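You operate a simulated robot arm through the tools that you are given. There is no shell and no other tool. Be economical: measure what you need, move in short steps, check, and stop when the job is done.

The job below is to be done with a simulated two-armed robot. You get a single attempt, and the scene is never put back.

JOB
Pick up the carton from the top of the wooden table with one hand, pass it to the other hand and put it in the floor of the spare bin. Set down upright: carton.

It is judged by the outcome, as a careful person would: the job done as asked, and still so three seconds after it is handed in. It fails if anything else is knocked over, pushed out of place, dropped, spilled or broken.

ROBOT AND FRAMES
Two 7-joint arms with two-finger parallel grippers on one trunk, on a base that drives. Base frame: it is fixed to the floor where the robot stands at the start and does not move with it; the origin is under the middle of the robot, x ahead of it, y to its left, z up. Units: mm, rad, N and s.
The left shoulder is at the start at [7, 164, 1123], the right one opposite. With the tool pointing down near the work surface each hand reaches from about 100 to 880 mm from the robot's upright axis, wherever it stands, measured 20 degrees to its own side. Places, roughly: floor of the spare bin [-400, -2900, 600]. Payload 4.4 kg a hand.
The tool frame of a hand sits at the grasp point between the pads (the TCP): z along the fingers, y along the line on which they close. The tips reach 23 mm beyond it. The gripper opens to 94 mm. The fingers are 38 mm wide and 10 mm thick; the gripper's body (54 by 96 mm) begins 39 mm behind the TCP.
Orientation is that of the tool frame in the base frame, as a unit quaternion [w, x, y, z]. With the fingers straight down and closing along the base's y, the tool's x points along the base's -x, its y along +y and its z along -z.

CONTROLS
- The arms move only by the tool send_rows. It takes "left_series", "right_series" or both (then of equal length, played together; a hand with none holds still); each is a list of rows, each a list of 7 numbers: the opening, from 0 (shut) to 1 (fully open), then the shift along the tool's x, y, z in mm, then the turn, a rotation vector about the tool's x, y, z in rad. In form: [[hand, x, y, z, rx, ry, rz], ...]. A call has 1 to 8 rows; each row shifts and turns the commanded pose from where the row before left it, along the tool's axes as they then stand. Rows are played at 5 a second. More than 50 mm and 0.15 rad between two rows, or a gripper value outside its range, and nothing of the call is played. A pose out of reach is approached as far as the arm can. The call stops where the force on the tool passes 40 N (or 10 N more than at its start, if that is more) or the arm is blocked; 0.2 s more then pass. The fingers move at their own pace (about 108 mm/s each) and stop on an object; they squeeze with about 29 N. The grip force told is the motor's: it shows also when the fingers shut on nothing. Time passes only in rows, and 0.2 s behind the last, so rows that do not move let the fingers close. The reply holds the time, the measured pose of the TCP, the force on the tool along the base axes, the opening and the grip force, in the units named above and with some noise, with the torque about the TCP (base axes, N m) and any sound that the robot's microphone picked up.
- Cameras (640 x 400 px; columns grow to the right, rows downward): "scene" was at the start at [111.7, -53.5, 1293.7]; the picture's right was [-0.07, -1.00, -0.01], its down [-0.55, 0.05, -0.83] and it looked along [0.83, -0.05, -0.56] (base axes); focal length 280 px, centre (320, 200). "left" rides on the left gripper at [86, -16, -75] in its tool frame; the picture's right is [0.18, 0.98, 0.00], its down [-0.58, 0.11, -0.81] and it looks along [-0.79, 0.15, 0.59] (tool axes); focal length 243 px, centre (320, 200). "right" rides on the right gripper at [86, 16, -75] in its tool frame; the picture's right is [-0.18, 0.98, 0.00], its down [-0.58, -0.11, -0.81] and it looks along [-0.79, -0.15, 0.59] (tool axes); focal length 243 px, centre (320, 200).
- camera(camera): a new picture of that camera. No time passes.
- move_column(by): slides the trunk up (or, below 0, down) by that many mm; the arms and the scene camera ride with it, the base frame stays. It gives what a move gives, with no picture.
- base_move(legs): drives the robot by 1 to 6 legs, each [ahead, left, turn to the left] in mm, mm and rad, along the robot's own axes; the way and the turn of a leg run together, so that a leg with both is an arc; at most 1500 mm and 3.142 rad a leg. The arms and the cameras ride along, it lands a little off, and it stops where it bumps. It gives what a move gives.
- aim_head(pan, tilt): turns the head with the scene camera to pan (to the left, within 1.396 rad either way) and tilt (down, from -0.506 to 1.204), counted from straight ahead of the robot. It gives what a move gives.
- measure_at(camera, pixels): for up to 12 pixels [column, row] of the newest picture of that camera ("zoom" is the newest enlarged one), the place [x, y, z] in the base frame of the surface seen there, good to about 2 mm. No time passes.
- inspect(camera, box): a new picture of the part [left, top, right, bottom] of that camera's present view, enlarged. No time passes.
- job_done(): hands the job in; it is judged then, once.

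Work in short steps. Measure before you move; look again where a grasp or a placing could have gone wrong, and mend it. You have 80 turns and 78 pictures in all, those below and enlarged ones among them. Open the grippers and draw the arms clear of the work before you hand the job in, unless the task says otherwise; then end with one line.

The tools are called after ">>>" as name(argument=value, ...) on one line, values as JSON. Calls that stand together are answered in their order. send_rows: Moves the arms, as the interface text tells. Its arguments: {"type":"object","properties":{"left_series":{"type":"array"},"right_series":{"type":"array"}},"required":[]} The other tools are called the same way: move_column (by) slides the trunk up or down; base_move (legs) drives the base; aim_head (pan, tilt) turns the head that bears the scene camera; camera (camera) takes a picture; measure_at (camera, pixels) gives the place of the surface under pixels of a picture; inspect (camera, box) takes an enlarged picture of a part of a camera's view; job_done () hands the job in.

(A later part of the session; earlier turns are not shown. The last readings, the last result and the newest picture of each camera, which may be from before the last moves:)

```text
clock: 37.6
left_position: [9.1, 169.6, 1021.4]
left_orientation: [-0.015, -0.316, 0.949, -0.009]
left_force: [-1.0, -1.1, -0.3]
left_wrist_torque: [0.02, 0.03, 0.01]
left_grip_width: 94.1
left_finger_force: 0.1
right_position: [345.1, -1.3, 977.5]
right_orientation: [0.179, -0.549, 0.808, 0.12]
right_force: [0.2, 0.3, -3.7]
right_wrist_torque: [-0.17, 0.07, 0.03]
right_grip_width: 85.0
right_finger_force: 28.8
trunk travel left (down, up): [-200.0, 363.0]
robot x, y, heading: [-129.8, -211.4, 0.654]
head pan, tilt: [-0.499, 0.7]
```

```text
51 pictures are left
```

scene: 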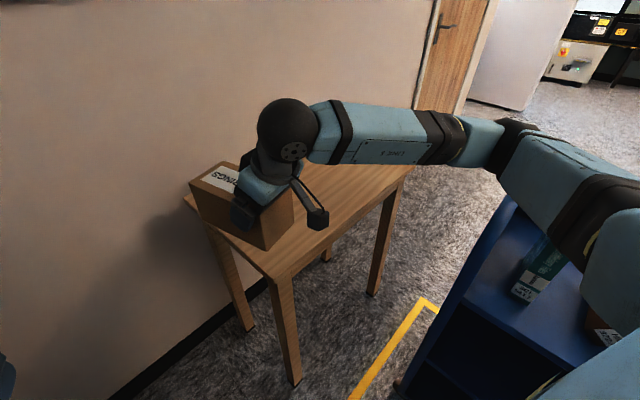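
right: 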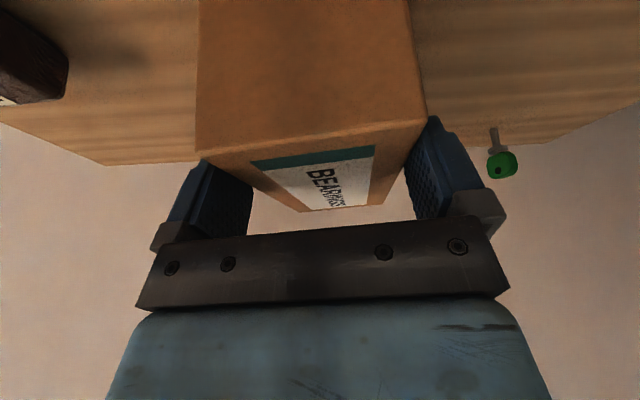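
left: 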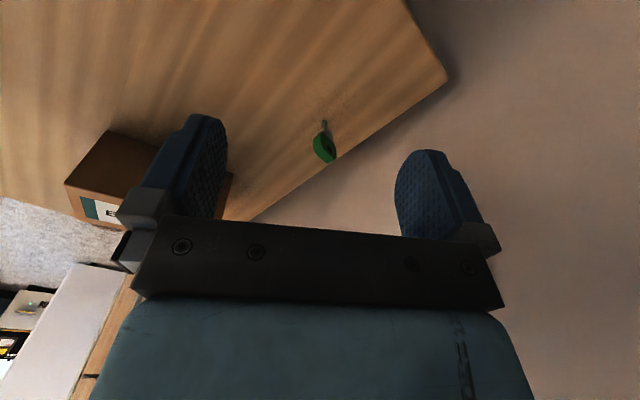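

The carton's centre is now near (359,34) with its top at z≈997. I turn the empty left hand to match the carton's axis and tilt it away from the right hand.

>>> send_rows(left_series=[[1, 0, 0, -8, 0, 0, -0.138], [1, 0, 0, -8, 0, 0, -0.138], [1, 0, 0, -8, 0, 0, -0.138], [1, 0, 0, -8, 0, 0, -0.138], [1, 0, 0, -8, 0, 0.145, 0], [1, 0, 0, -8, 0, 0.145, 0], [1, 0, 0, 0, 0, 0.146, 0], [1, 0, 0, 0, 0, 0, 0]])

>>> aim_head(pan=-0.1, tilt=0.6)

>>> camera(camera="scene")

```text
clock: 39.5
left_position: [11.9, 171.3, 1069.3]
left_orientation: [-0.196, -0.548, 0.803, -0.127]
left_force: [-0.1, -0.2, -0.1]
left_wrist_torque: [-0.03, 0.01, -0.02]
left_grip_width: 93.9
left_finger_force: 0.1
right_position: [346.3, -2.7, 977.9]
right_orientation: [0.178, -0.549, 0.807, 0.121]
right_force: [0.4, 0.0, -4.0]
right_wrist_torque: [-0.15, 0.07, -0.01]
right_grip_width: 85.3
right_finger_force: 28.8
trunk travel left (down, up): [-200.0, 363.0]
robot x, y, heading: [-130.2, -210.5, 0.658]
head pan, tilt: [-0.499, 0.7]
```

```text
clock: 40.3
left_position: [11.1, 171.2, 1068.3]
left_orientation: [-0.196, -0.548, 0.803, -0.127]
left_force: [-0.5, -0.5, 0.4]
left_wrist_torque: [0.0, 0.0, 0.0]
left_grip_width: 94.0
left_finger_force: 0.0
right_position: [346.6, -1.0, 978.4]
right_orientation: [0.179, -0.55, 0.807, 0.12]
right_force: [0.1, 0.2, -3.9]
right_wrist_torque: [-0.2, 0.08, -0.01]
right_grip_width: 85.2
right_finger_force: 28.9
trunk travel left (down, up): [-200.0, 363.0]
robot x, y, heading: [-130.1, -210.2, 0.659]
head pan, tilt: [-0.099, 0.6]
```

```text
50 pictures are left
```

scene: 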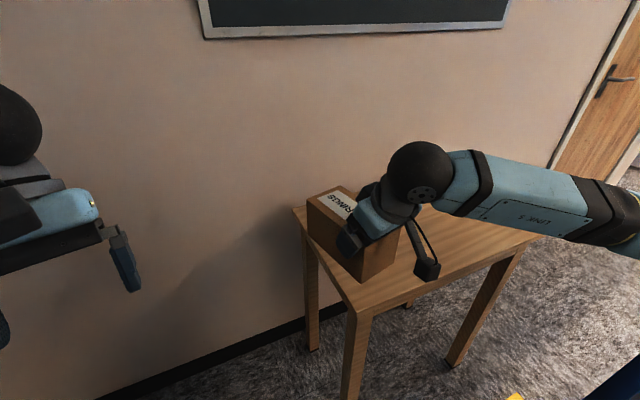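

The left hand is turned as wanted. I measure the held carton closely before approaching.

>>> inspect(camera="scene", box=[280, 150, 440, 250])

>>> measure_at(camera="scene", pixels=[[309, 202], [334, 188], [330, 197], [320, 220], [340, 245], [358, 275], [312, 225], [385, 255]])

```text
4.00 times, centred on (360, 200) of scene
```

zoom: 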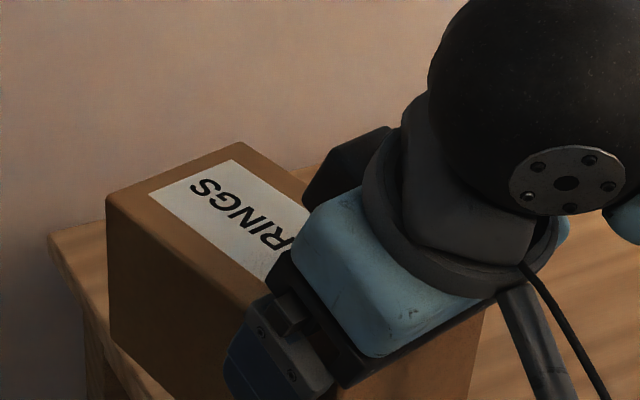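

```text
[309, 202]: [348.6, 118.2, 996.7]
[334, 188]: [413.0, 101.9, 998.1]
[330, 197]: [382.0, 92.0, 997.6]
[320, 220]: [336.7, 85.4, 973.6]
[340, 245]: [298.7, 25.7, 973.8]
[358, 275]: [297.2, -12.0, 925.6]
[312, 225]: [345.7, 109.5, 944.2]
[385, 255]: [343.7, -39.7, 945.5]
```

The carton's centre (359,34) is confirmed. I bring the left hand to a pre-grasp point 90 mm back from (370,62,980), above the carton's free half.

>>> send_rows(left_series=[[1, -8.2, -46.8, -5, 0, 0, 0], [1, -8.2, -46.8, -5, 0, 0, 0], [1, -8.2, -46.8, -5, 0, 0, 0], [1, -8.2, -46.8, -5, 0, 0, 0], [1, -8.2, -46.8, -3, 0, 0, 0], [1, -8.2, -46.8, -3, 0, 0, 0], [1, -8.2, -46.8, -1.3, 0, 0, 0], [1, -8.2, -46.8, -1.3, 0, 0, 0]])

>>> camera(camera="scene")

>>> camera(camera="left")

```text
clock: 42.1
left_position: [386.3, 101.9, 1060.5]
left_orientation: [-0.196, -0.548, 0.803, -0.127]
left_force: [0.3, -0.5, -0.5]
left_wrist_torque: [-0.01, 0.0, -0.02]
left_grip_width: 94.0
left_finger_force: 0.0
right_position: [346.5, -2.4, 978.7]
right_orientation: [0.178, -0.549, 0.808, 0.121]
right_force: [0.5, 0.3, -4.1]
right_wrist_torque: [-0.16, 0.08, 0.0]
right_grip_width: 84.8
right_finger_force: 29.4
trunk travel left (down, up): [-200.0, 363.0]
robot x, y, heading: [-132.6, -211.9, 0.653]
head pan, tilt: [-0.099, 0.6]
```

```text
48 pictures are left
```

scene: 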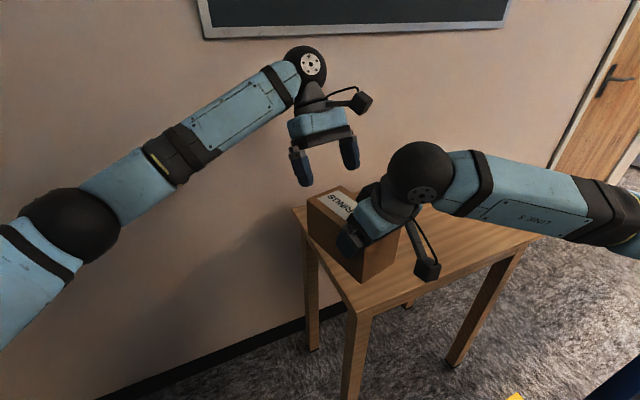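

```text
47 pictures are left
```

left: 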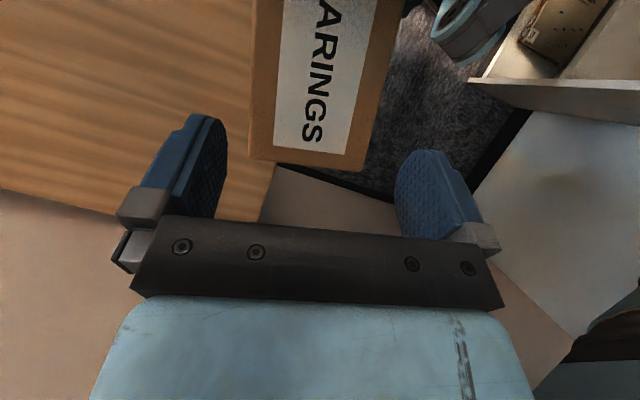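

The carton sits between the open left pads in the wrist view. I measure its top edges from the left camera for the fine alignment.

>>> measure_at(camera="left", pixels=[[252, 155], [252, 100], [254, 40], [360, 165], [380, 100], [395, 40], [300, 160], [340, 100]])

```text
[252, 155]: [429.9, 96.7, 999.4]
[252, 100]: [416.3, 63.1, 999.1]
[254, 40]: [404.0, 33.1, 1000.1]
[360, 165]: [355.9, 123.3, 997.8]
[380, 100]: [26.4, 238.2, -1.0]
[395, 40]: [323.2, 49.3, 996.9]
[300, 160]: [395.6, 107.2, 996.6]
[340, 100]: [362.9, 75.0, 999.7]
```

The alignment is within 1 mm of the carton's mid-line. I advance 60 mm along the left tool axis and check before the last 30 mm.

>>> send_rows(left_series=[[1, 0, 0, 20, 0, 0, 0], [1, 0, 0, 20, 0, 0, 0], [1, 0, 0, 20, 0, 0, 0], [1, 0, 0, 0, 0, 0, 0]])

>>> camera(camera="left")

>>> inspect(camera="scene", box=[250, 100, 450, 225])

```text
clock: 43.1
left_position: [375.7, 74.3, 1006.7]
left_orientation: [-0.196, -0.547, 0.804, -0.126]
left_force: [-1.5, 0.1, -0.9]
left_wrist_torque: [0.01, 0.04, 0.0]
left_grip_width: 94.0
left_finger_force: 0.1
right_position: [345.9, -1.2, 979.2]
right_orientation: [0.18, -0.548, 0.808, 0.12]
right_force: [0.2, 0.4, -4.7]
right_wrist_torque: [-0.2, 0.06, 0.0]
right_grip_width: 85.3
right_finger_force: 29.4
trunk travel left (down, up): [-200.0, 363.0]
robot x, y, heading: [-133.3, -205.9, 0.661]
head pan, tilt: [-0.099, 0.6]
```

```text
46 pictures are left
```

left: 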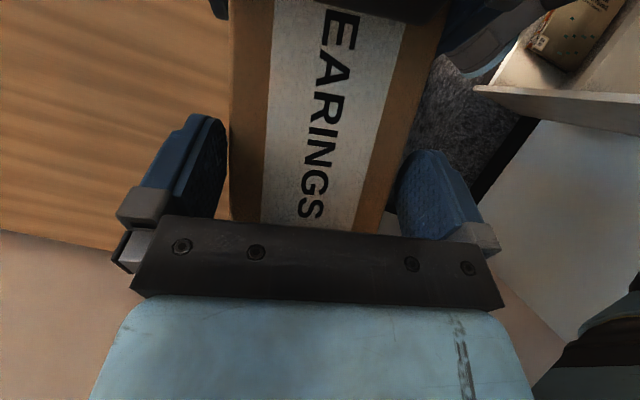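

```text
3.20 times, centred on (350, 162) of scene
```

zoom: 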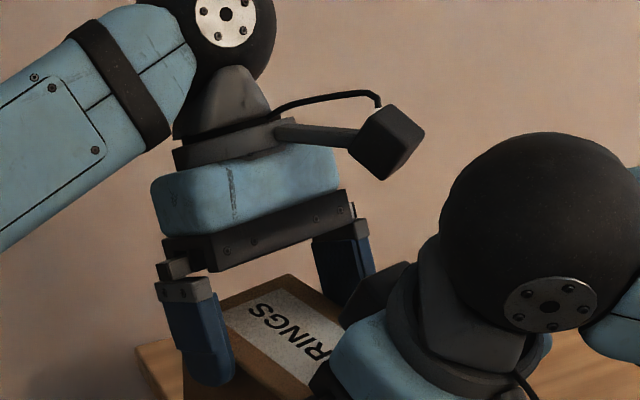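

Both sides have clearance and the left camera stays clear of the right wrist. I advance the last 28 mm in small steps.

>>> send_rows(left_series=[[1, 0, 0, 10, 0, 0, 0], [1, 0, 0, 10, 0, 0, 0], [1, 0, 0, 8, 0, 0, 0], [1, 0, 0, 0, 0, 0, 0]])

>>> inspect(camera="scene", box=[250, 100, 450, 225])

>>> camera(camera="left")

```text
clock: 44.1
left_position: [369.8, 63.3, 981.6]
left_orientation: [-0.195, -0.549, 0.803, -0.127]
left_force: [-1.3, -0.4, -1.0]
left_wrist_torque: [0.01, 0.01, -0.04]
left_grip_width: 93.9
left_finger_force: 0.0
right_position: [345.8, -3.3, 977.0]
right_orientation: [0.18, -0.549, 0.808, 0.12]
right_force: [0.2, -0.8, -3.6]
right_wrist_torque: [-0.2, 0.1, -0.02]
right_grip_width: 84.7
right_finger_force: 28.8
trunk travel left (down, up): [-200.0, 363.0]
robot x, y, heading: [-133.0, -210.2, 0.658]
head pan, tilt: [-0.099, 0.6]
```

```text
3.20 times, centred on (350, 162) of scene
```

zoom: 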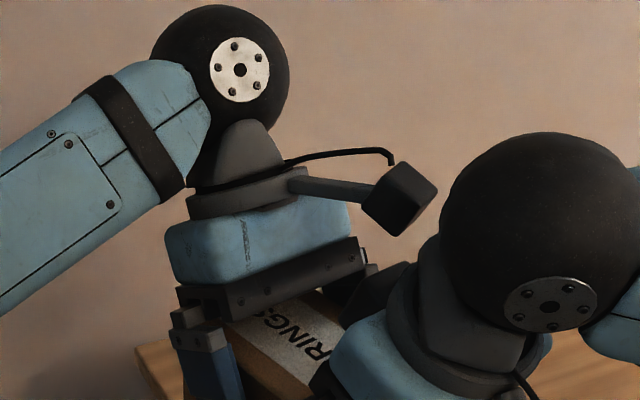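

```text
43 pictures are left
```

left: 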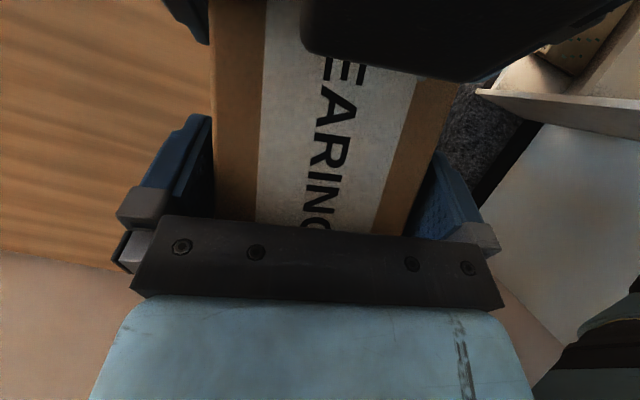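

The left pads straddle the carton cleanly. I close the left hand while the right holds still.

>>> send_rows(left_series=[[0.8, 0, 0, 0, 0, 0, 0], [0, 0, 0, 0, 0, 0, 0], [0, 0, 0, 0, 0, 0, 0], [0, 0, 0, 0, 0, 0, 0], [0, 0, 0, 0, 0, 0, 0], [0, 0, 0, 0, 0, 0, 0]])

```text
clock: 45.5
left_position: [371.4, 64.4, 981.1]
left_orientation: [-0.196, -0.548, 0.803, -0.127]
left_force: [22.2, -6.9, -0.9]
left_wrist_torque: [-0.06, -0.96, 1.0]
left_grip_width: 85.2
left_finger_force: 29.2
right_position: [346.4, -1.0, 978.7]
right_orientation: [0.179, -0.55, 0.807, 0.121]
right_force: [-23.6, 6.3, 1.5]
right_wrist_torque: [0.14, 0.88, 0.7]
right_grip_width: 85.0
right_finger_force: 28.9
trunk travel left (down, up): [-200.0, 363.0]
robot x, y, heading: [-127.3, -208.3, 0.659]
head pan, tilt: [-0.099, 0.6]
```

There is a 23 N side load between the hands, from a slight misalignment. I ease it by shifting the left hand 1 mm along its −y.

>>> send_rows(left_series=[[0, 0, -1, 0, 0, 0, 0], [0, 0, 0, 0, 0, 0, 0]])

```text
clock: 46.1
left_position: [373.0, 62.5, 982.1]
left_orientation: [-0.195, -0.549, 0.803, -0.127]
left_force: [19.8, -4.0, -3.8]
left_wrist_torque: [-0.15, -1.27, 0.3]
left_grip_width: 85.2
left_finger_force: 29.2
right_position: [345.8, -2.2, 977.0]
right_orientation: [0.18, -0.55, 0.807, 0.121]
right_force: [-20.0, 4.2, 3.5]
right_wrist_torque: [0.44, 1.08, 1.04]
right_grip_width: 84.9
right_finger_force: 29.3
trunk travel left (down, up): [-200.0, 363.0]
robot x, y, heading: [-132.0, -211.1, 0.658]
head pan, tilt: [-0.099, 0.6]
```

The load eased about 3 N per mm, so I shift further.

>>> send_rows(left_series=[[0, 0, -1.5, 0, 0, 0, 0], [0, 0, -1.5, 0, 0, 0, 0], [0, 0, 0, 0, 0, 0, 0]])

```text
clock: 46.9
left_position: [374.4, 62.2, 982.1]
left_orientation: [-0.196, -0.547, 0.804, -0.125]
left_force: [-4.5, 10.2, -1.7]
left_wrist_torque: [-0.81, -0.82, -0.93]
left_grip_width: 85.1
left_finger_force: 29.2
right_position: [347.8, -3.0, 978.3]
right_orientation: [0.179, -0.547, 0.809, 0.118]
right_force: [5.6, -10.2, 1.4]
right_wrist_torque: [1.08, 0.75, 0.35]
right_grip_width: 85.0
right_finger_force: 28.6
trunk travel left (down, up): [-200.0, 363.0]
robot x, y, heading: [-130.6, -210.9, 0.653]
head pan, tilt: [-0.099, 0.6]
```

Nearly neutral now. I shift back 0.8 mm, and then open the right hand.

>>> send_rows(left_series=[[0, 0, 0.8, 0, 0, 0, 0], [0, 0, 0, 0, 0, 0, 0]])

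>>> send_rows(right_series=[[0.3, 0, 0, 0, 0, 0, 0], [0.95, 0, 0, 0, 0, 0, 0], [1, 0, 0, 0, 0, 0, 0], [1, 0, 0, 0, 0, 0, 0]])

>>> camera(camera="right")

```text
clock: 47.5
left_position: [372.9, 63.2, 983.0]
left_orientation: [-0.196, -0.548, 0.803, -0.126]
left_force: [-13.5, 13.5, -4.3]
left_wrist_torque: [-0.13, -0.75, -0.66]
left_grip_width: 85.4
left_finger_force: 28.8
right_position: [347.3, -2.6, 979.7]
right_orientation: [0.179, -0.549, 0.808, 0.12]
right_force: [13.8, -12.9, 4.9]
right_wrist_torque: [0.53, 0.63, -0.54]
right_grip_width: 85.2
right_finger_force: 29.3
trunk travel left (down, up): [-200.0, 363.0]
robot x, y, heading: [-133.7, -213.3, 0.653]
head pan, tilt: [-0.099, 0.6]
```

```text
clock: 48.5
left_position: [373.0, 60.9, 981.7]
left_orientation: [-0.195, -0.548, 0.803, -0.127]
left_force: [0.6, -0.5, -0.1]
left_wrist_torque: [0.1, -0.02, -0.02]
left_grip_width: 84.9
left_finger_force: 28.7
right_position: [346.4, -2.8, 977.8]
right_orientation: [0.179, -0.55, 0.807, 0.121]
right_force: [0.0, -0.2, -0.4]
right_wrist_torque: [0.05, 0.0, -0.01]
right_grip_width: 93.8
right_finger_force: 0.1
trunk travel left (down, up): [-200.0, 363.0]
robot x, y, heading: [-132.3, -209.4, 0.654]
head pan, tilt: [-0.099, 0.6]
```

```text
42 pictures are left
```

right: 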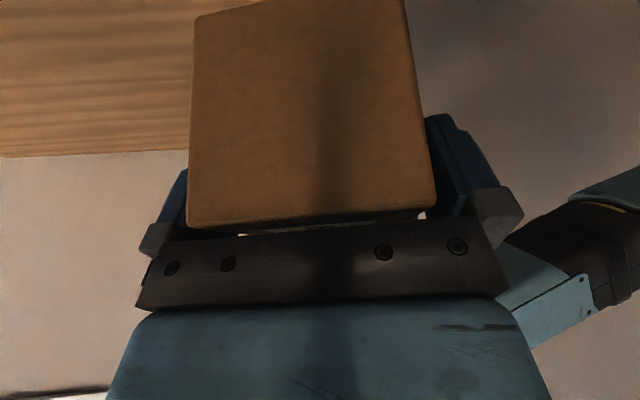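

The left force doesn't show the carton's weight, so I look at the carton at once.

>>> camera(camera="scene")

>>> camera(camera="left")

>>> measure_at(camera="right", pixels=[[230, 200], [320, 195], [400, 190], [230, 60], [380, 60], [310, 120]])

```text
41 pictures are left
```

scene: 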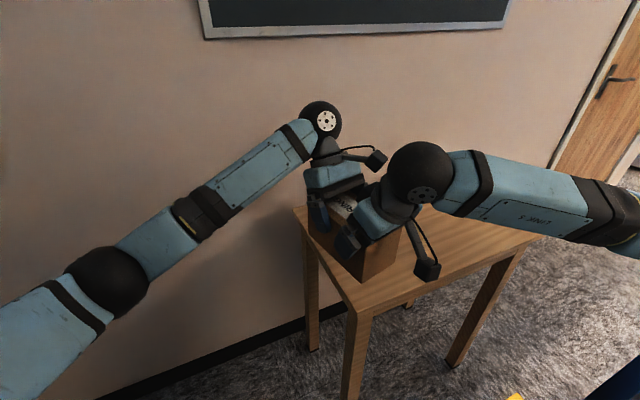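

```text
40 pictures are left
```

left: 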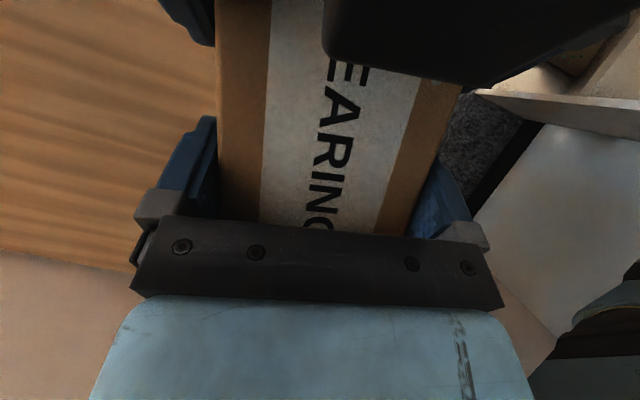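

```text
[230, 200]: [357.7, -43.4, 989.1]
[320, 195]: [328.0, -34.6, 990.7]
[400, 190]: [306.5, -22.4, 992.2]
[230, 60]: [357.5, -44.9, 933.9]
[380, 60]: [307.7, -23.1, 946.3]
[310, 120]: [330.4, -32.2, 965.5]
```

The carton is still in place in the left grip. I wait a moment and re-read the forces before withdrawing the right hand.

>>> send_rows(right_series=[[1, 0, 0, 0, 0, 0, 0], [1, 0, 0, 0, 0, 0, 0]])

>>> camera(camera="right")

>>> measure_at(camera="right", pixels=[[230, 200], [320, 195], [400, 190], [230, 60], [380, 60], [310, 120]])

```text
clock: 49.1
left_position: [373.7, 62.8, 981.6]
left_orientation: [-0.195, -0.548, 0.803, -0.127]
left_force: [0.6, 0.1, 0.4]
left_wrist_torque: [0.08, -0.06, -0.01]
left_grip_width: 85.2
left_finger_force: 29.2
right_position: [347.1, -1.3, 978.1]
right_orientation: [0.18, -0.549, 0.807, 0.12]
right_force: [0.2, 0.6, 0.7]
right_wrist_torque: [0.04, 0.0, 0.01]
right_grip_width: 94.3
right_finger_force: 0.1
trunk travel left (down, up): [-200.0, 363.0]
robot x, y, heading: [-132.8, -208.2, 0.659]
head pan, tilt: [-0.099, 0.6]
```

```text
39 pictures are left
```

right: 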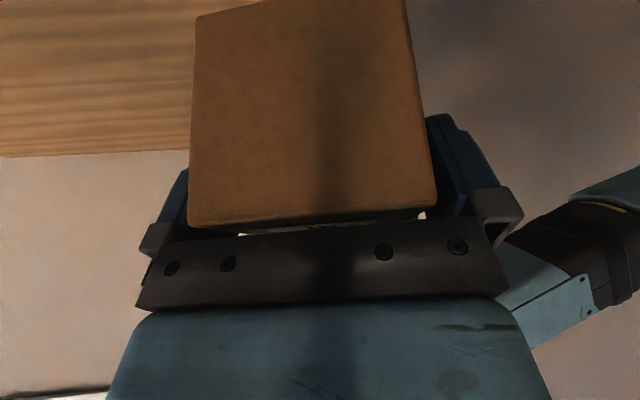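

```text
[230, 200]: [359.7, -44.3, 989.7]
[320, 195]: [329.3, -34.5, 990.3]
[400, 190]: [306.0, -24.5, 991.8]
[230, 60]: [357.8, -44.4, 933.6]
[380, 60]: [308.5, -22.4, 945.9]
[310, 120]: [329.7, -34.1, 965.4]
```

The carton stays steady in the left hand alone. I withdraw the right hand along its own axis, slightly outward.

>>> send_rows(right_series=[[1, 4, 0, -10, 0, 0, 0], [1, 6, 0, -20, 0, 0, 0], [1, 10, 0, -25, 0, 0, 0], [1, 15, 0, -30, 0, 0, 0], [1, 20, 0, -30, 0, 0, 0]])

>>> camera(camera="scene")

```text
clock: 50.3
left_position: [372.7, 63.1, 982.2]
left_orientation: [-0.195, -0.548, 0.804, -0.127]
left_force: [-0.7, -0.8, 0.5]
left_wrist_torque: [0.1, -0.04, -0.02]
left_grip_width: 84.8
left_finger_force: 29.0
right_position: [309.2, -95.5, 1058.9]
right_orientation: [0.179, -0.549, 0.808, 0.12]
right_force: [-0.1, 0.6, -0.1]
right_wrist_torque: [0.02, 0.02, -0.01]
right_grip_width: 93.9
right_finger_force: 0.1
trunk travel left (down, up): [-200.0, 363.0]
robot x, y, heading: [-128.5, -212.5, 0.656]
head pan, tilt: [-0.099, 0.6]
```

```text
38 pictures are left
```

scene: 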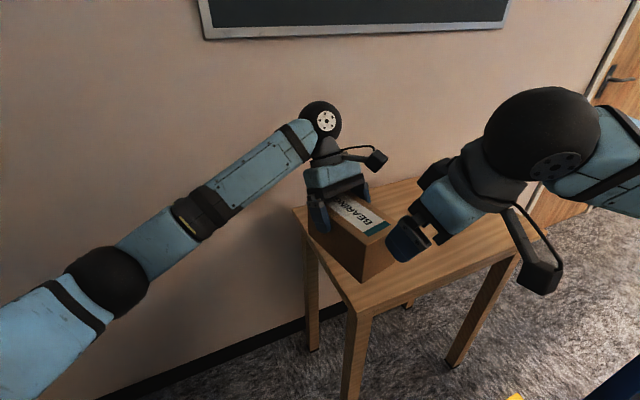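

The hand-over is done and the left hand holds the carton level. I raise the trunk by 200 mm for clearance over the cart, then turn to the right to see the way.

>>> move_column(by=200)

>>> base_move(legs=[[0, 0, -0.7], [0, 0, -0.7]])

>>> aim_head(pan=-0.9, tilt=0.45)

>>> camera(camera="scene")

```text
clock: 52.5
left_position: [374.1, 63.0, 1182.2]
left_orientation: [-0.195, -0.548, 0.804, -0.125]
left_force: [0.4, -0.6, -4.1]
left_wrist_torque: [0.09, -0.02, -0.01]
left_grip_width: 84.7
left_finger_force: 28.7
right_position: [311.1, -92.9, 1256.9]
right_orientation: [0.179, -0.549, 0.807, 0.12]
right_force: [-0.1, 0.5, -0.1]
right_wrist_torque: [0.01, 0.0, -0.03]
right_grip_width: 93.8
right_finger_force: 0.0
trunk travel left (down, up): [-400.0, 163.0]
robot x, y, heading: [-130.6, -211.3, 0.655]
head pan, tilt: [-0.099, 0.6]
```

```text
clock: 56.6
left_position: [222.0, -662.3, 1182.2]
left_orientation: [-0.23, 0.1, 0.967, 0.03]
left_force: [0.3, -0.4, -3.6]
left_wrist_torque: [-0.02, -0.09, -0.02]
left_grip_width: 84.9
left_finger_force: 29.1
right_position: [56.5, -626.1, 1257.4]
right_orientation: [0.214, 0.102, 0.971, -0.025]
right_force: [0.1, -1.2, 0.7]
right_wrist_torque: [0.02, -0.02, -0.01]
right_grip_width: 94.2
right_finger_force: 0.0
trunk travel left (down, up): [-400.0, 163.0]
robot x, y, heading: [-134.0, -212.1, -0.746]
head pan, tilt: [-0.099, 0.6]
```

```text
clock: 57.8
left_position: [222.7, -663.1, 1183.1]
left_orientation: [-0.231, 0.1, 0.967, 0.03]
left_force: [-0.6, 0.0, -4.2]
left_wrist_torque: [-0.03, -0.14, 0.02]
left_grip_width: 85.0
left_finger_force: 28.8
right_position: [57.4, -627.0, 1258.6]
right_orientation: [0.214, 0.102, 0.971, -0.024]
right_force: [1.4, 0.2, 0.2]
right_wrist_torque: [0.02, 0.0, 0.02]
right_grip_width: 94.2
right_finger_force: 0.1
trunk travel left (down, up): [-400.0, 163.0]
robot x, y, heading: [-131.8, -208.2, -0.75]
head pan, tilt: [-0.901, 0.45]
```

```text
37 pictures are left
```

scene: 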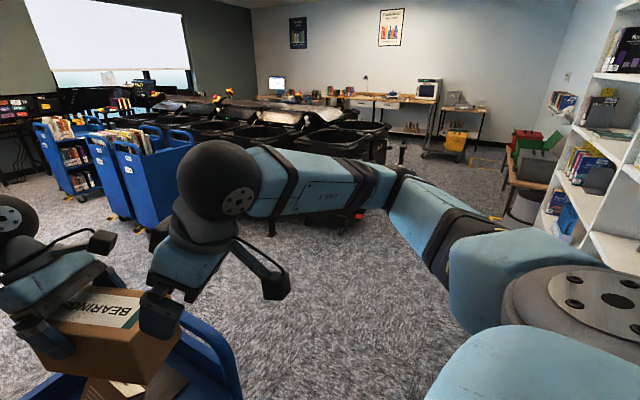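

The floor to the right of the cart looks clear up to the bins. I measure the shelf, bins and posts before driving.

>>> measure_at(camera="scene", pixels=[[560, 235], [625, 280], [500, 215], [340, 232], [320, 132], [375, 130], [330, 145], [285, 140], [271, 235], [402, 150], [360, 320], [345, 140]])

>>> inspect(camera="scene", box=[220, 90, 440, 240])

```text
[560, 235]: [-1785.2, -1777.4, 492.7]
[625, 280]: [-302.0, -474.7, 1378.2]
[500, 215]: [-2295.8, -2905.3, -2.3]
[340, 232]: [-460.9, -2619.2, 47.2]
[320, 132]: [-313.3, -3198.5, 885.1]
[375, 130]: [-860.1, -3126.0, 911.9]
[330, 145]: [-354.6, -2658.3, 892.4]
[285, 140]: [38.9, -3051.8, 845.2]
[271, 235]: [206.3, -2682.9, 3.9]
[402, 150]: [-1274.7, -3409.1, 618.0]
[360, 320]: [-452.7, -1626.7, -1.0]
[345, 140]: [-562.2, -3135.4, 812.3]
```

```text
2.67 times, centred on (330, 165) of scene
```

zoom: 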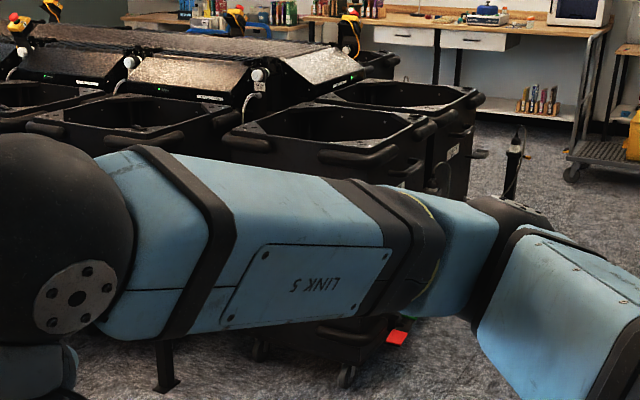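

The way is clear (shelf at x≈−1785, bin front at y≈−2650). I drive past the cart to about (−600,−1600) and turn to face the bins.

>>> base_move(legs=[[129, -826, 0], [478, -512, 0], [0, 0, -0.82]])

>>> aim_head(pan=0.1, tilt=0.5)

>>> camera(camera="scene")

```text
clock: 71.9
left_position: [-698.5, -2142.4, 1182.6]
left_orientation: [-0.198, 0.485, 0.843, 0.122]
left_force: [0.0, -0.3, -4.4]
left_wrist_torque: [-0.13, -0.05, 0.0]
left_grip_width: 84.8
left_finger_force: 28.9
right_position: [-782.4, -1994.5, 1256.2]
right_orientation: [0.186, 0.488, 0.846, -0.109]
right_force: [-0.5, -1.2, 0.1]
right_wrist_torque: [-0.01, 0.0, 0.02]
right_grip_width: 94.0
right_finger_force: 0.1
trunk travel left (down, up): [-400.0, 163.0]
robot x, y, heading: [-598.6, -1580.5, -1.585]
head pan, tilt: [-0.901, 0.45]
```

```text
clock: 73.2
left_position: [-697.5, -2142.0, 1181.9]
left_orientation: [-0.199, 0.484, 0.843, 0.121]
left_force: [-0.1, 0.8, -4.1]
left_wrist_torque: [-0.09, -0.05, 0.05]
left_grip_width: 84.9
left_finger_force: 29.5
right_position: [-781.8, -1994.2, 1257.0]
right_orientation: [0.186, 0.488, 0.846, -0.109]
right_force: [-0.1, 0.7, -0.3]
right_wrist_torque: [0.0, -0.03, 0.01]
right_grip_width: 93.8
right_finger_force: 0.0
trunk travel left (down, up): [-400.0, 163.0]
robot x, y, heading: [-599.6, -1579.7, -1.582]
head pan, tilt: [0.099, 0.499]
```

```text
35 pictures are left
```

scene: 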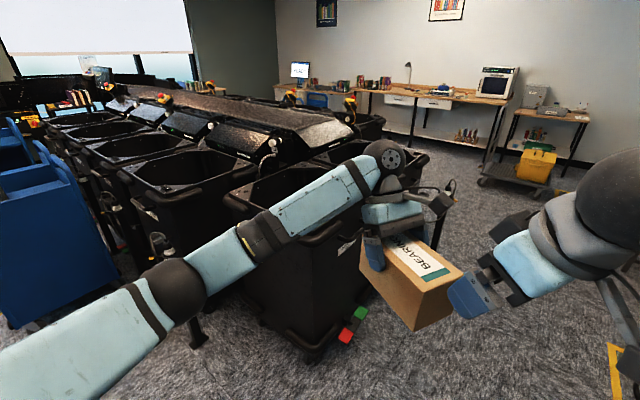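

The target bin is in front-left of the carton, with its label at (345,248). I enlarge it to confirm the label and see inside.

>>> inspect(camera="scene", box=[210, 130, 450, 280])

>>> measure_at(camera="scene", pixels=[[230, 195], [262, 180], [290, 175], [265, 200], [300, 345], [360, 312], [320, 170], [275, 190], [345, 240], [350, 215], [195, 340], [335, 320]])

```text
2.67 times, centred on (330, 205) of scene
```

zoom: 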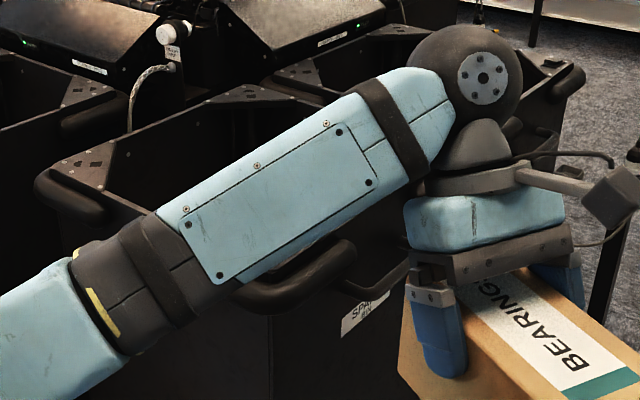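

```text
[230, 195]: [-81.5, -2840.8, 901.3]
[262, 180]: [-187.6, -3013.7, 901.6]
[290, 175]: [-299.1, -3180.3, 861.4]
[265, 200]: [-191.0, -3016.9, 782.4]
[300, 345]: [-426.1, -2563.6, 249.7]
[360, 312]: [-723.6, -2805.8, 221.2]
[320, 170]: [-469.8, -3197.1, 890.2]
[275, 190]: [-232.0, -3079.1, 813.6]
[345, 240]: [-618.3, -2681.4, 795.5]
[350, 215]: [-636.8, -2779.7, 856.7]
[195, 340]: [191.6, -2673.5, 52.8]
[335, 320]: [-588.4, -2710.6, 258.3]
```

The label reads "SPA…", so this is the spare bin; it stands turned about 33°, its front-left face normal along (0.55,0.83). I check the blue carts on the left, since I plan to stand near (−195,−2320) facing that side.

>>> measure_at(camera="scene", pixels=[[20, 325], [118, 270], [80, 190], [40, 150], [100, 240], [175, 280], [85, 370], [205, 330], [150, 240], [125, 175], [180, 270], [135, 205]])

```text
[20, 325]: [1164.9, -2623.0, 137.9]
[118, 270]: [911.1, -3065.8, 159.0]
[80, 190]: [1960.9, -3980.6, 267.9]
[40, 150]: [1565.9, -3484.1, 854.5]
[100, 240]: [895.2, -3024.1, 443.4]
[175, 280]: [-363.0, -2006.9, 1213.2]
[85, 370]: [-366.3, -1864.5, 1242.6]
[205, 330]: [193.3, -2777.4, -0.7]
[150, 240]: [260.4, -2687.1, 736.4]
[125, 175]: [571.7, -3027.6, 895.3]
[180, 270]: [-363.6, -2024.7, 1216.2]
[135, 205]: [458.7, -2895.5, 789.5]
```

No conflict there (carts at x>850, post at (190,−2675)). I turn to face the bin's side and drive most of the way.

>>> base_move(legs=[[0, 0, -0.573], [0, 746, 0], [240, 0, 0]])

>>> aim_head(pan=0.0, tilt=0.85)

>>> camera(camera="scene")

```text
clock: 83.1
left_position: [-516.4, -2605.6, 1183.6]
left_orientation: [-0.154, 0.711, 0.664, 0.174]
left_force: [0.9, -0.3, -4.0]
left_wrist_torque: [-0.06, 0.05, 0.03]
left_grip_width: 84.6
left_finger_force: 28.7
right_position: [-503.2, -2436.9, 1258.8]
right_orientation: [0.147, 0.714, 0.666, -0.16]
right_force: [0.0, 0.4, 0.5]
right_wrist_torque: [0.01, -0.01, 0.0]
right_grip_width: 94.1
right_finger_force: 0.0
trunk travel left (down, up): [-400.0, 163.0]
robot x, y, heading: [-117.9, -2194.9, -2.177]
head pan, tilt: [0.099, 0.499]
```

```text
clock: 84.0
left_position: [-514.9, -2604.2, 1181.5]
left_orientation: [-0.154, 0.711, 0.664, 0.174]
left_force: [0.2, 0.1, -4.8]
left_wrist_torque: [-0.08, -0.03, 0.01]
left_grip_width: 84.8
left_finger_force: 29.3
right_position: [-502.6, -2436.7, 1257.2]
right_orientation: [0.147, 0.713, 0.666, -0.159]
right_force: [0.0, -0.9, 0.0]
right_wrist_torque: [-0.03, -0.01, 0.01]
right_grip_width: 93.9
right_finger_force: 0.0
trunk travel left (down, up): [-400.0, 163.0]
robot x, y, heading: [-116.5, -2192.0, -2.18]
head pan, tilt: [0.0, 0.85]
```

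```text
33 pictures are left
```

scene: 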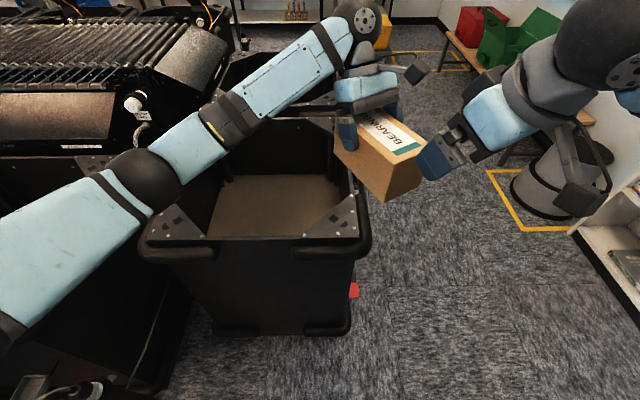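

I now look straight into the bin; its floor at (280,205) is empty. I measure the floor, rims and inner walls.

>>> measure_at(camera="scene", pixels=[[245, 230], [300, 230], [240, 185], [320, 185], [290, 205], [185, 235], [355, 235], [280, 240], [265, 248], [345, 160], [320, 122], [225, 330]])

>>> inspect(camera="scene", box=[130, 100, 450, 300])

```text
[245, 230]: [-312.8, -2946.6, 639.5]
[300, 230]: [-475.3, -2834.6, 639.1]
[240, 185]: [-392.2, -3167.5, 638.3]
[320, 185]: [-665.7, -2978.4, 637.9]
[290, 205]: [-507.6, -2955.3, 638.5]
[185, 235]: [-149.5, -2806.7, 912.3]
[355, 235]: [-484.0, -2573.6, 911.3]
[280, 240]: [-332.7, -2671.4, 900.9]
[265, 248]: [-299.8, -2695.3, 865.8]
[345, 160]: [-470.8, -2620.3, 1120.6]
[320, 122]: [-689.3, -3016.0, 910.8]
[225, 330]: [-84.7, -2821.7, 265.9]
```

```text
2.00 times, centred on (290, 200) of scene
```

zoom: 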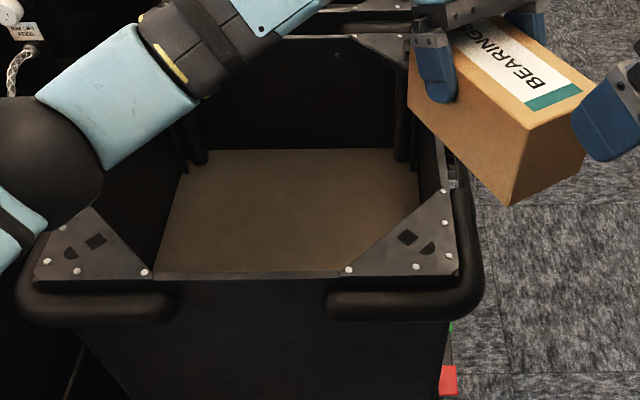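

The bin floor is at z≈638 and the rim at ≈905–912. I drive 150 mm closer and carry the carton sideways over the opening, still high.

>>> base_move(legs=[[150, 0, 0]])

>>> send_rows(left_series=[[0, -8, 9.4, -3.8, 0, 0, 0], [0, -14, 17, -7, 0, 0, 0], [0, -21.2, 25.1, -10.4, 0, 0, 0], [0, -21.2, 25.1, -10.4, 0, 0, 0], [0, -21.2, 25.1, -10.4, 0, 0, 0], [0, -21.2, 25.1, -10.4, 0, 0, 0], [0, -21.2, 25.1, -10.4, 0, 0, 0], [0, -21.2, 25.1, -10.4, 0, 0, 0]])

>>> camera(camera="scene")

```text
clock: 85.3
left_position: [-600.8, -2726.1, 1181.9]
left_orientation: [-0.154, 0.711, 0.663, 0.174]
left_force: [-0.6, 0.2, -4.9]
left_wrist_torque: [-0.09, 0.01, -0.01]
left_grip_width: 84.8
left_finger_force: 29.2
right_position: [-586.8, -2559.6, 1257.1]
right_orientation: [0.146, 0.714, 0.665, -0.16]
right_force: [-0.5, -0.7, -0.4]
right_wrist_torque: [0.01, 0.01, -0.02]
right_grip_width: 93.9
right_finger_force: 0.1
trunk travel left (down, up): [-400.0, 163.0]
robot x, y, heading: [-204.1, -2317.5, -2.177]
head pan, tilt: [0.0, 0.85]
```

```text
clock: 87.1
left_position: [-435.0, -2907.8, 1183.4]
left_orientation: [-0.155, 0.711, 0.664, 0.175]
left_force: [0.3, -0.6, -4.7]
left_wrist_torque: [-0.09, -0.01, 0.05]
left_grip_width: 85.0
left_finger_force: 28.6
right_position: [-586.9, -2559.9, 1257.4]
right_orientation: [0.146, 0.714, 0.667, -0.158]
right_force: [-0.4, 0.3, 0.2]
right_wrist_torque: [0.01, 0.04, 0.0]
right_grip_width: 94.2
right_finger_force: 0.0
trunk travel left (down, up): [-400.0, 163.0]
robot x, y, heading: [-198.6, -2312.3, -2.182]
head pan, tilt: [0.0, 0.85]
```

```text
31 pictures are left
```

scene: 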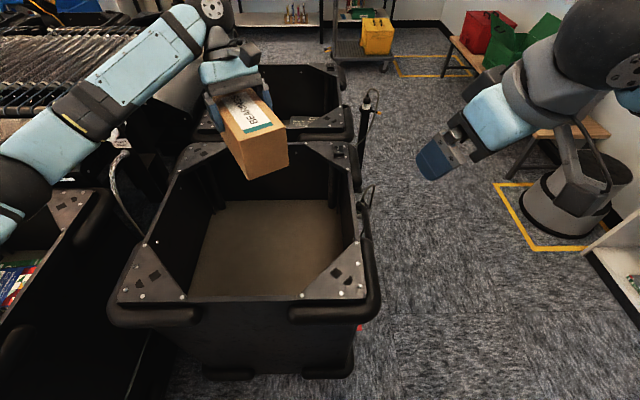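

Now the bin opening is fully visible. I measure its inner corners and the floor.

>>> measure_at(camera="scene", pixels=[[200, 285], [325, 285], [215, 210], [335, 210], [195, 298], [300, 299], [355, 250], [150, 225], [330, 148], [205, 150], [140, 320], [355, 310]])

>>> inspect(camera="scene", box=[90, 60, 410, 340])

```text
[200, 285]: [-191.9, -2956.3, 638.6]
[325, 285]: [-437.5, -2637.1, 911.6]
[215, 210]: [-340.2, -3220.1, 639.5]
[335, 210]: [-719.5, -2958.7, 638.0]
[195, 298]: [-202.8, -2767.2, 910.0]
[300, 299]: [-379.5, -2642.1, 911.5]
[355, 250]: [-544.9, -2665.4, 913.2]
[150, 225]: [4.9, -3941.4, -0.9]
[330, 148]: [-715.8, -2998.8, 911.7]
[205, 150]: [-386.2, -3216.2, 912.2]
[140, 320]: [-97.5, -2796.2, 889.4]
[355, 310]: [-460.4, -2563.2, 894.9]
```

```text
1.43 times, centred on (250, 200) of scene
```

zoom: 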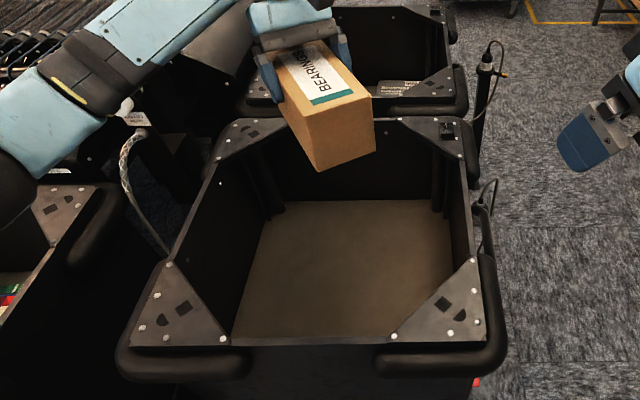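

The opening is about 450 × 470 mm and the carton is centred over it. I lower 240 mm straight down, then look.

>>> send_rows(left_series=[[0, -7, -0.2, 13.8, 0, 0, 0], [0, -13.6, -0.4, 26.8, 0, 0, 0], [0, -13.6, -0.4, 26.8, 0, 0, 0], [0, -13.6, -0.4, 26.8, 0, 0, 0], [0, -13.6, -0.4, 26.8, 0, 0, 0], [0, -13.6, -0.4, 26.8, 0, 0, 0], [0, -13.6, -0.4, 26.8, 0, 0, 0], [0, -13.6, -0.4, 26.8, 0, 0, 0]])

>>> camera(camera="scene")

```text
clock: 88.9
left_position: [-437.2, -2904.2, 954.5]
left_orientation: [-0.155, 0.711, 0.664, 0.174]
left_force: [-0.7, -0.1, -4.6]
left_wrist_torque: [-0.07, 0.03, 0.0]
left_grip_width: 84.8
left_finger_force: 29.0
right_position: [-587.9, -2558.4, 1257.5]
right_orientation: [0.146, 0.714, 0.666, -0.159]
right_force: [-0.1, 0.2, 0.5]
right_wrist_torque: [0.01, 0.03, -0.02]
right_grip_width: 94.0
right_finger_force: 0.1
trunk travel left (down, up): [-400.0, 163.0]
robot x, y, heading: [-201.8, -2315.4, -2.179]
head pan, tilt: [0.0, 0.85]
```

```text
29 pictures are left
```

scene: 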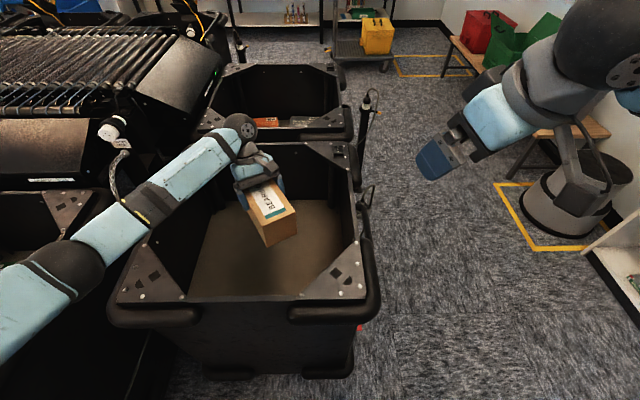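

The forearm passes over the bin's left rim near (150,200). I measure its height there before lowering more.

>>> measure_at(camera="scene", pixels=[[240, 125], [205, 155], [180, 185], [150, 205], [115, 225], [75, 265], [40, 315], [150, 215], [125, 245], [175, 200]])

```text
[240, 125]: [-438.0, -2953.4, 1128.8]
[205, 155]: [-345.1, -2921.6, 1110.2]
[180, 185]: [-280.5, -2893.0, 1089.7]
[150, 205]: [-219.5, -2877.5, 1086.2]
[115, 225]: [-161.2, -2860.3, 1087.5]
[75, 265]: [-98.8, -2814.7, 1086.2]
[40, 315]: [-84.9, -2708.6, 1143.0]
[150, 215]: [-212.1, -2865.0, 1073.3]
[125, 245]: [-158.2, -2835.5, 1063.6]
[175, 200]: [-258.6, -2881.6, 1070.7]
```

The bent elbow would bring the forearm onto the left rim. I raise the trunk 160 mm so that the arm straightens as it lowers, and will use the trunk for the final descent.

>>> move_column(by=160)

>>> send_rows(left_series=[[0, -7, -0.2, 13.8, 0, 0, 0], [0, -13.6, -0.4, 26.8, 0, 0, 0], [0, -13.6, -0.4, 26.8, 0, 0, 0], [0, -13.6, -0.4, 26.8, 0, 0, 0], [0, -13.6, -0.4, 26.8, 0, 0, 0], [0, -13.6, -0.4, 26.8, 0, 0, 0]])

>>> camera(camera="scene")

```text
clock: 90.8
left_position: [-436.8, -2904.2, 1114.1]
left_orientation: [-0.154, 0.711, 0.664, 0.173]
left_force: [0.6, 0.1, -4.4]
left_wrist_torque: [-0.09, 0.01, 0.0]
left_grip_width: 84.6
left_finger_force: 29.1
right_position: [-588.3, -2558.9, 1417.4]
right_orientation: [0.147, 0.714, 0.667, -0.158]
right_force: [0.2, -0.4, -0.1]
right_wrist_torque: [0.0, -0.01, 0.03]
right_grip_width: 94.0
right_finger_force: 0.1
trunk travel left (down, up): [-560.0, 3.0]
robot x, y, heading: [-199.7, -2314.3, -2.182]
head pan, tilt: [0.0, 0.85]
```

```text
clock: 92.2
left_position: [-436.6, -2907.7, 948.8]
left_orientation: [-0.155, 0.71, 0.664, 0.174]
left_force: [0.1, -0.4, -3.5]
left_wrist_torque: [-0.08, 0.0, 0.02]
left_grip_width: 84.8
left_finger_force: 28.7
right_position: [-587.4, -2558.9, 1417.4]
right_orientation: [0.146, 0.714, 0.667, -0.159]
right_force: [-0.2, 0.1, -0.6]
right_wrist_torque: [0.01, 0.01, 0.0]
right_grip_width: 94.0
right_finger_force: 0.1
trunk travel left (down, up): [-560.0, 3.0]
robot x, y, heading: [-206.6, -2313.7, -2.179]
head pan, tilt: [0.0, 0.85]
```

```text
28 pictures are left
```

scene: 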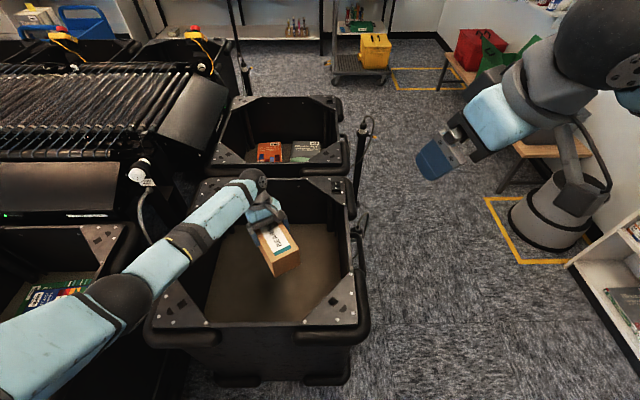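

Good: no stall so far. I measure the arm's height along its length again.

>>> measure_at(camera="scene", pixels=[[250, 180], [220, 205], [200, 230], [180, 255], [150, 275], [120, 300], [80, 335], [205, 240], [175, 275], [130, 325]])

>>> send_rows(left_series=[[0, -6.8, -0.2, 13.4, 0, 0, 0], [0, -9, -0.3, 17.8, 0, 0, 0], [0, -9, -0.3, 17.8, 0, 0, 0], [0, -9, -0.3, 17.8, 0, 0, 0]])

>>> camera(camera="scene")

```text
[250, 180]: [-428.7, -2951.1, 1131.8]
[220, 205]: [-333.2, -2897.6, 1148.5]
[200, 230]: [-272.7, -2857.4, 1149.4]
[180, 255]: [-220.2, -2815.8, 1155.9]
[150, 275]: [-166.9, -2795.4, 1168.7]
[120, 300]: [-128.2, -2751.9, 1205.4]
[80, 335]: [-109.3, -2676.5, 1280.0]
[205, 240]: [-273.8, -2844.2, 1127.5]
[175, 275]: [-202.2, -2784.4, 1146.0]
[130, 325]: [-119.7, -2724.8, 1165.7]
```

```text
clock: 93.2
left_position: [-438.8, -2906.1, 873.6]
left_orientation: [-0.155, 0.711, 0.664, 0.173]
left_force: [0.6, -0.3, -4.4]
left_wrist_torque: [-0.12, 0.01, 0.0]
left_grip_width: 85.1
left_finger_force: 29.3
right_position: [-588.1, -2558.5, 1417.5]
right_orientation: [0.146, 0.714, 0.666, -0.158]
right_force: [0.1, 0.3, 0.0]
right_wrist_torque: [-0.02, -0.02, 0.0]
right_grip_width: 93.9
right_finger_force: 0.1
trunk travel left (down, up): [-560.0, 3.0]
robot x, y, heading: [-201.4, -2316.8, -2.178]
head pan, tilt: [0.0, 0.85]
```

```text
27 pictures are left
```

scene: 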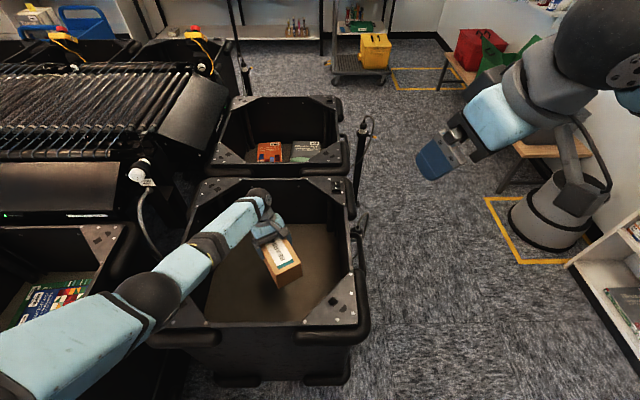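

TCP is at 874 with the arm still in reach. I measure the forearm over the rim and lower by 50 mm more with the arm.

>>> measure_at(camera="scene", pixels=[[255, 195], [225, 225], [205, 245], [185, 270], [155, 290], [120, 320], [210, 255], [185, 285], [150, 325]])

>>> send_rows(left_series=[[0, -6.8, -0.2, 13.4, 0, 0, 0], [0, -8, -0.3, 15.6, 0, 0, 0], [0, -8, -0.3, 15.6, 0, 0, 0]])

>>> camera(camera="scene")

```text
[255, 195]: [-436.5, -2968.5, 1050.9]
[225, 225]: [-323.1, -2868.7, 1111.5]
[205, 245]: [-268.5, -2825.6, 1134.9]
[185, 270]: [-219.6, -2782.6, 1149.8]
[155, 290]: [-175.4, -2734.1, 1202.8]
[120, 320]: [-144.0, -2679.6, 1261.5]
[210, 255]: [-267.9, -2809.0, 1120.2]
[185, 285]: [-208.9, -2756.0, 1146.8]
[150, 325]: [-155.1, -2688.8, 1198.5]
```

```text
clock: 94.0
left_position: [-437.6, -2904.7, 824.0]
left_orientation: [-0.154, 0.712, 0.663, 0.174]
left_force: [-0.4, -0.2, -4.5]
left_wrist_torque: [-0.1, 0.02, 0.01]
left_grip_width: 85.1
left_finger_force: 29.1
right_position: [-588.8, -2558.6, 1416.5]
right_orientation: [0.147, 0.714, 0.666, -0.159]
right_force: [-1.4, -1.0, -0.2]
right_wrist_torque: [-0.03, -0.01, -0.03]
right_grip_width: 93.8
right_finger_force: 0.1
trunk travel left (down, up): [-560.0, 3.0]
robot x, y, heading: [-197.9, -2315.7, -2.179]
head pan, tilt: [0.0, 0.85]
```

```text
26 pictures are left
```

scene: 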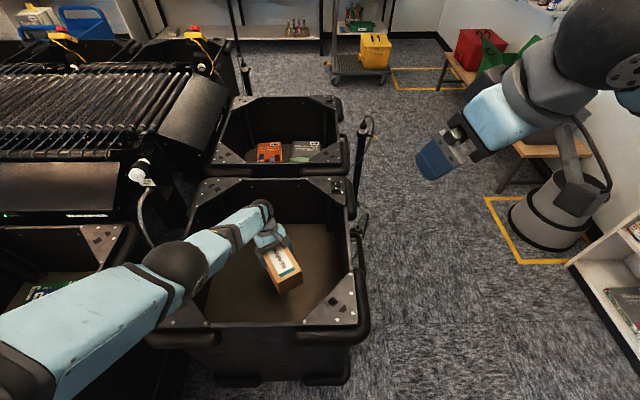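

Still reachable. I lower 40 mm more with the arm and check its heights.

>>> send_rows(left_series=[[0, -6, -0.2, 11.9, 0, 0, 0], [0, -6, -0.2, 11.9, 0, 0, 0], [0, -6, -0.2, 11.9, 0, 0, 0]])

>>> inspect(camera="scene", box=[120, 160, 380, 340])

>>> measure_at(camera="zoom", pixels=[[320, 130], [260, 170], [200, 200], [150, 240], [130, 280], [220, 225], [170, 300], [90, 290], [400, 270], [420, 230], [440, 310], [380, 230]])

```text
clock: 94.8
left_position: [-430.7, -2897.9, 810.5]
left_orientation: [-0.155, 0.711, 0.664, 0.174]
left_force: [0.3, -0.7, -5.0]
left_wrist_torque: [-0.11, 0.0, 0.03]
left_grip_width: 85.0
left_finger_force: 29.0
left hand out of reach, approached as far as the arm can: row 1, 2, 3
right_position: [-589.4, -2558.9, 1418.0]
right_orientation: [0.147, 0.713, 0.667, -0.159]
right_force: [0.7, 0.1, 0.7]
right_wrist_torque: [0.03, -0.01, 0.0]
right_grip_width: 94.0
right_finger_force: 0.0
trunk travel left (down, up): [-560.0, 3.0]
robot x, y, heading: [-204.5, -2315.0, -2.18]
head pan, tilt: [0.0, 0.85]
```

```text
2.22 times, centred on (250, 250) of scene
```

zoom: 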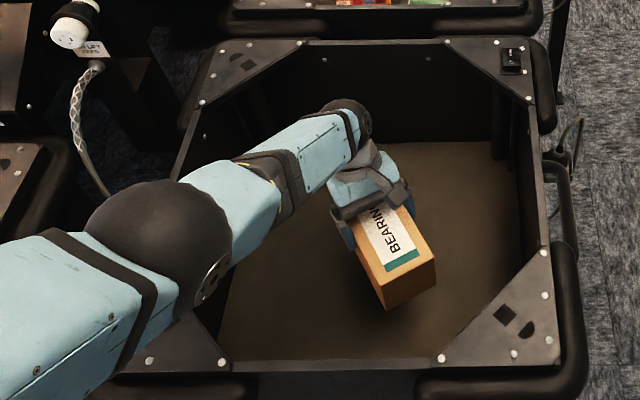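

```text
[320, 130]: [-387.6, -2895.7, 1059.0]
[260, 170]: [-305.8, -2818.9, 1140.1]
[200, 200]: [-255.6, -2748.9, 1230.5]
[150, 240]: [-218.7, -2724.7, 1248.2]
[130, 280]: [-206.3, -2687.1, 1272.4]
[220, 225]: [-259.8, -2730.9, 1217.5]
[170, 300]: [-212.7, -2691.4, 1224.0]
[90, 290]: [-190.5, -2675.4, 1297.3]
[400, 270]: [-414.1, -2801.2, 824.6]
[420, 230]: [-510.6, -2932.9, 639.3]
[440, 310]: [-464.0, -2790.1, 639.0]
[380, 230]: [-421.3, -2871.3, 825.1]
```

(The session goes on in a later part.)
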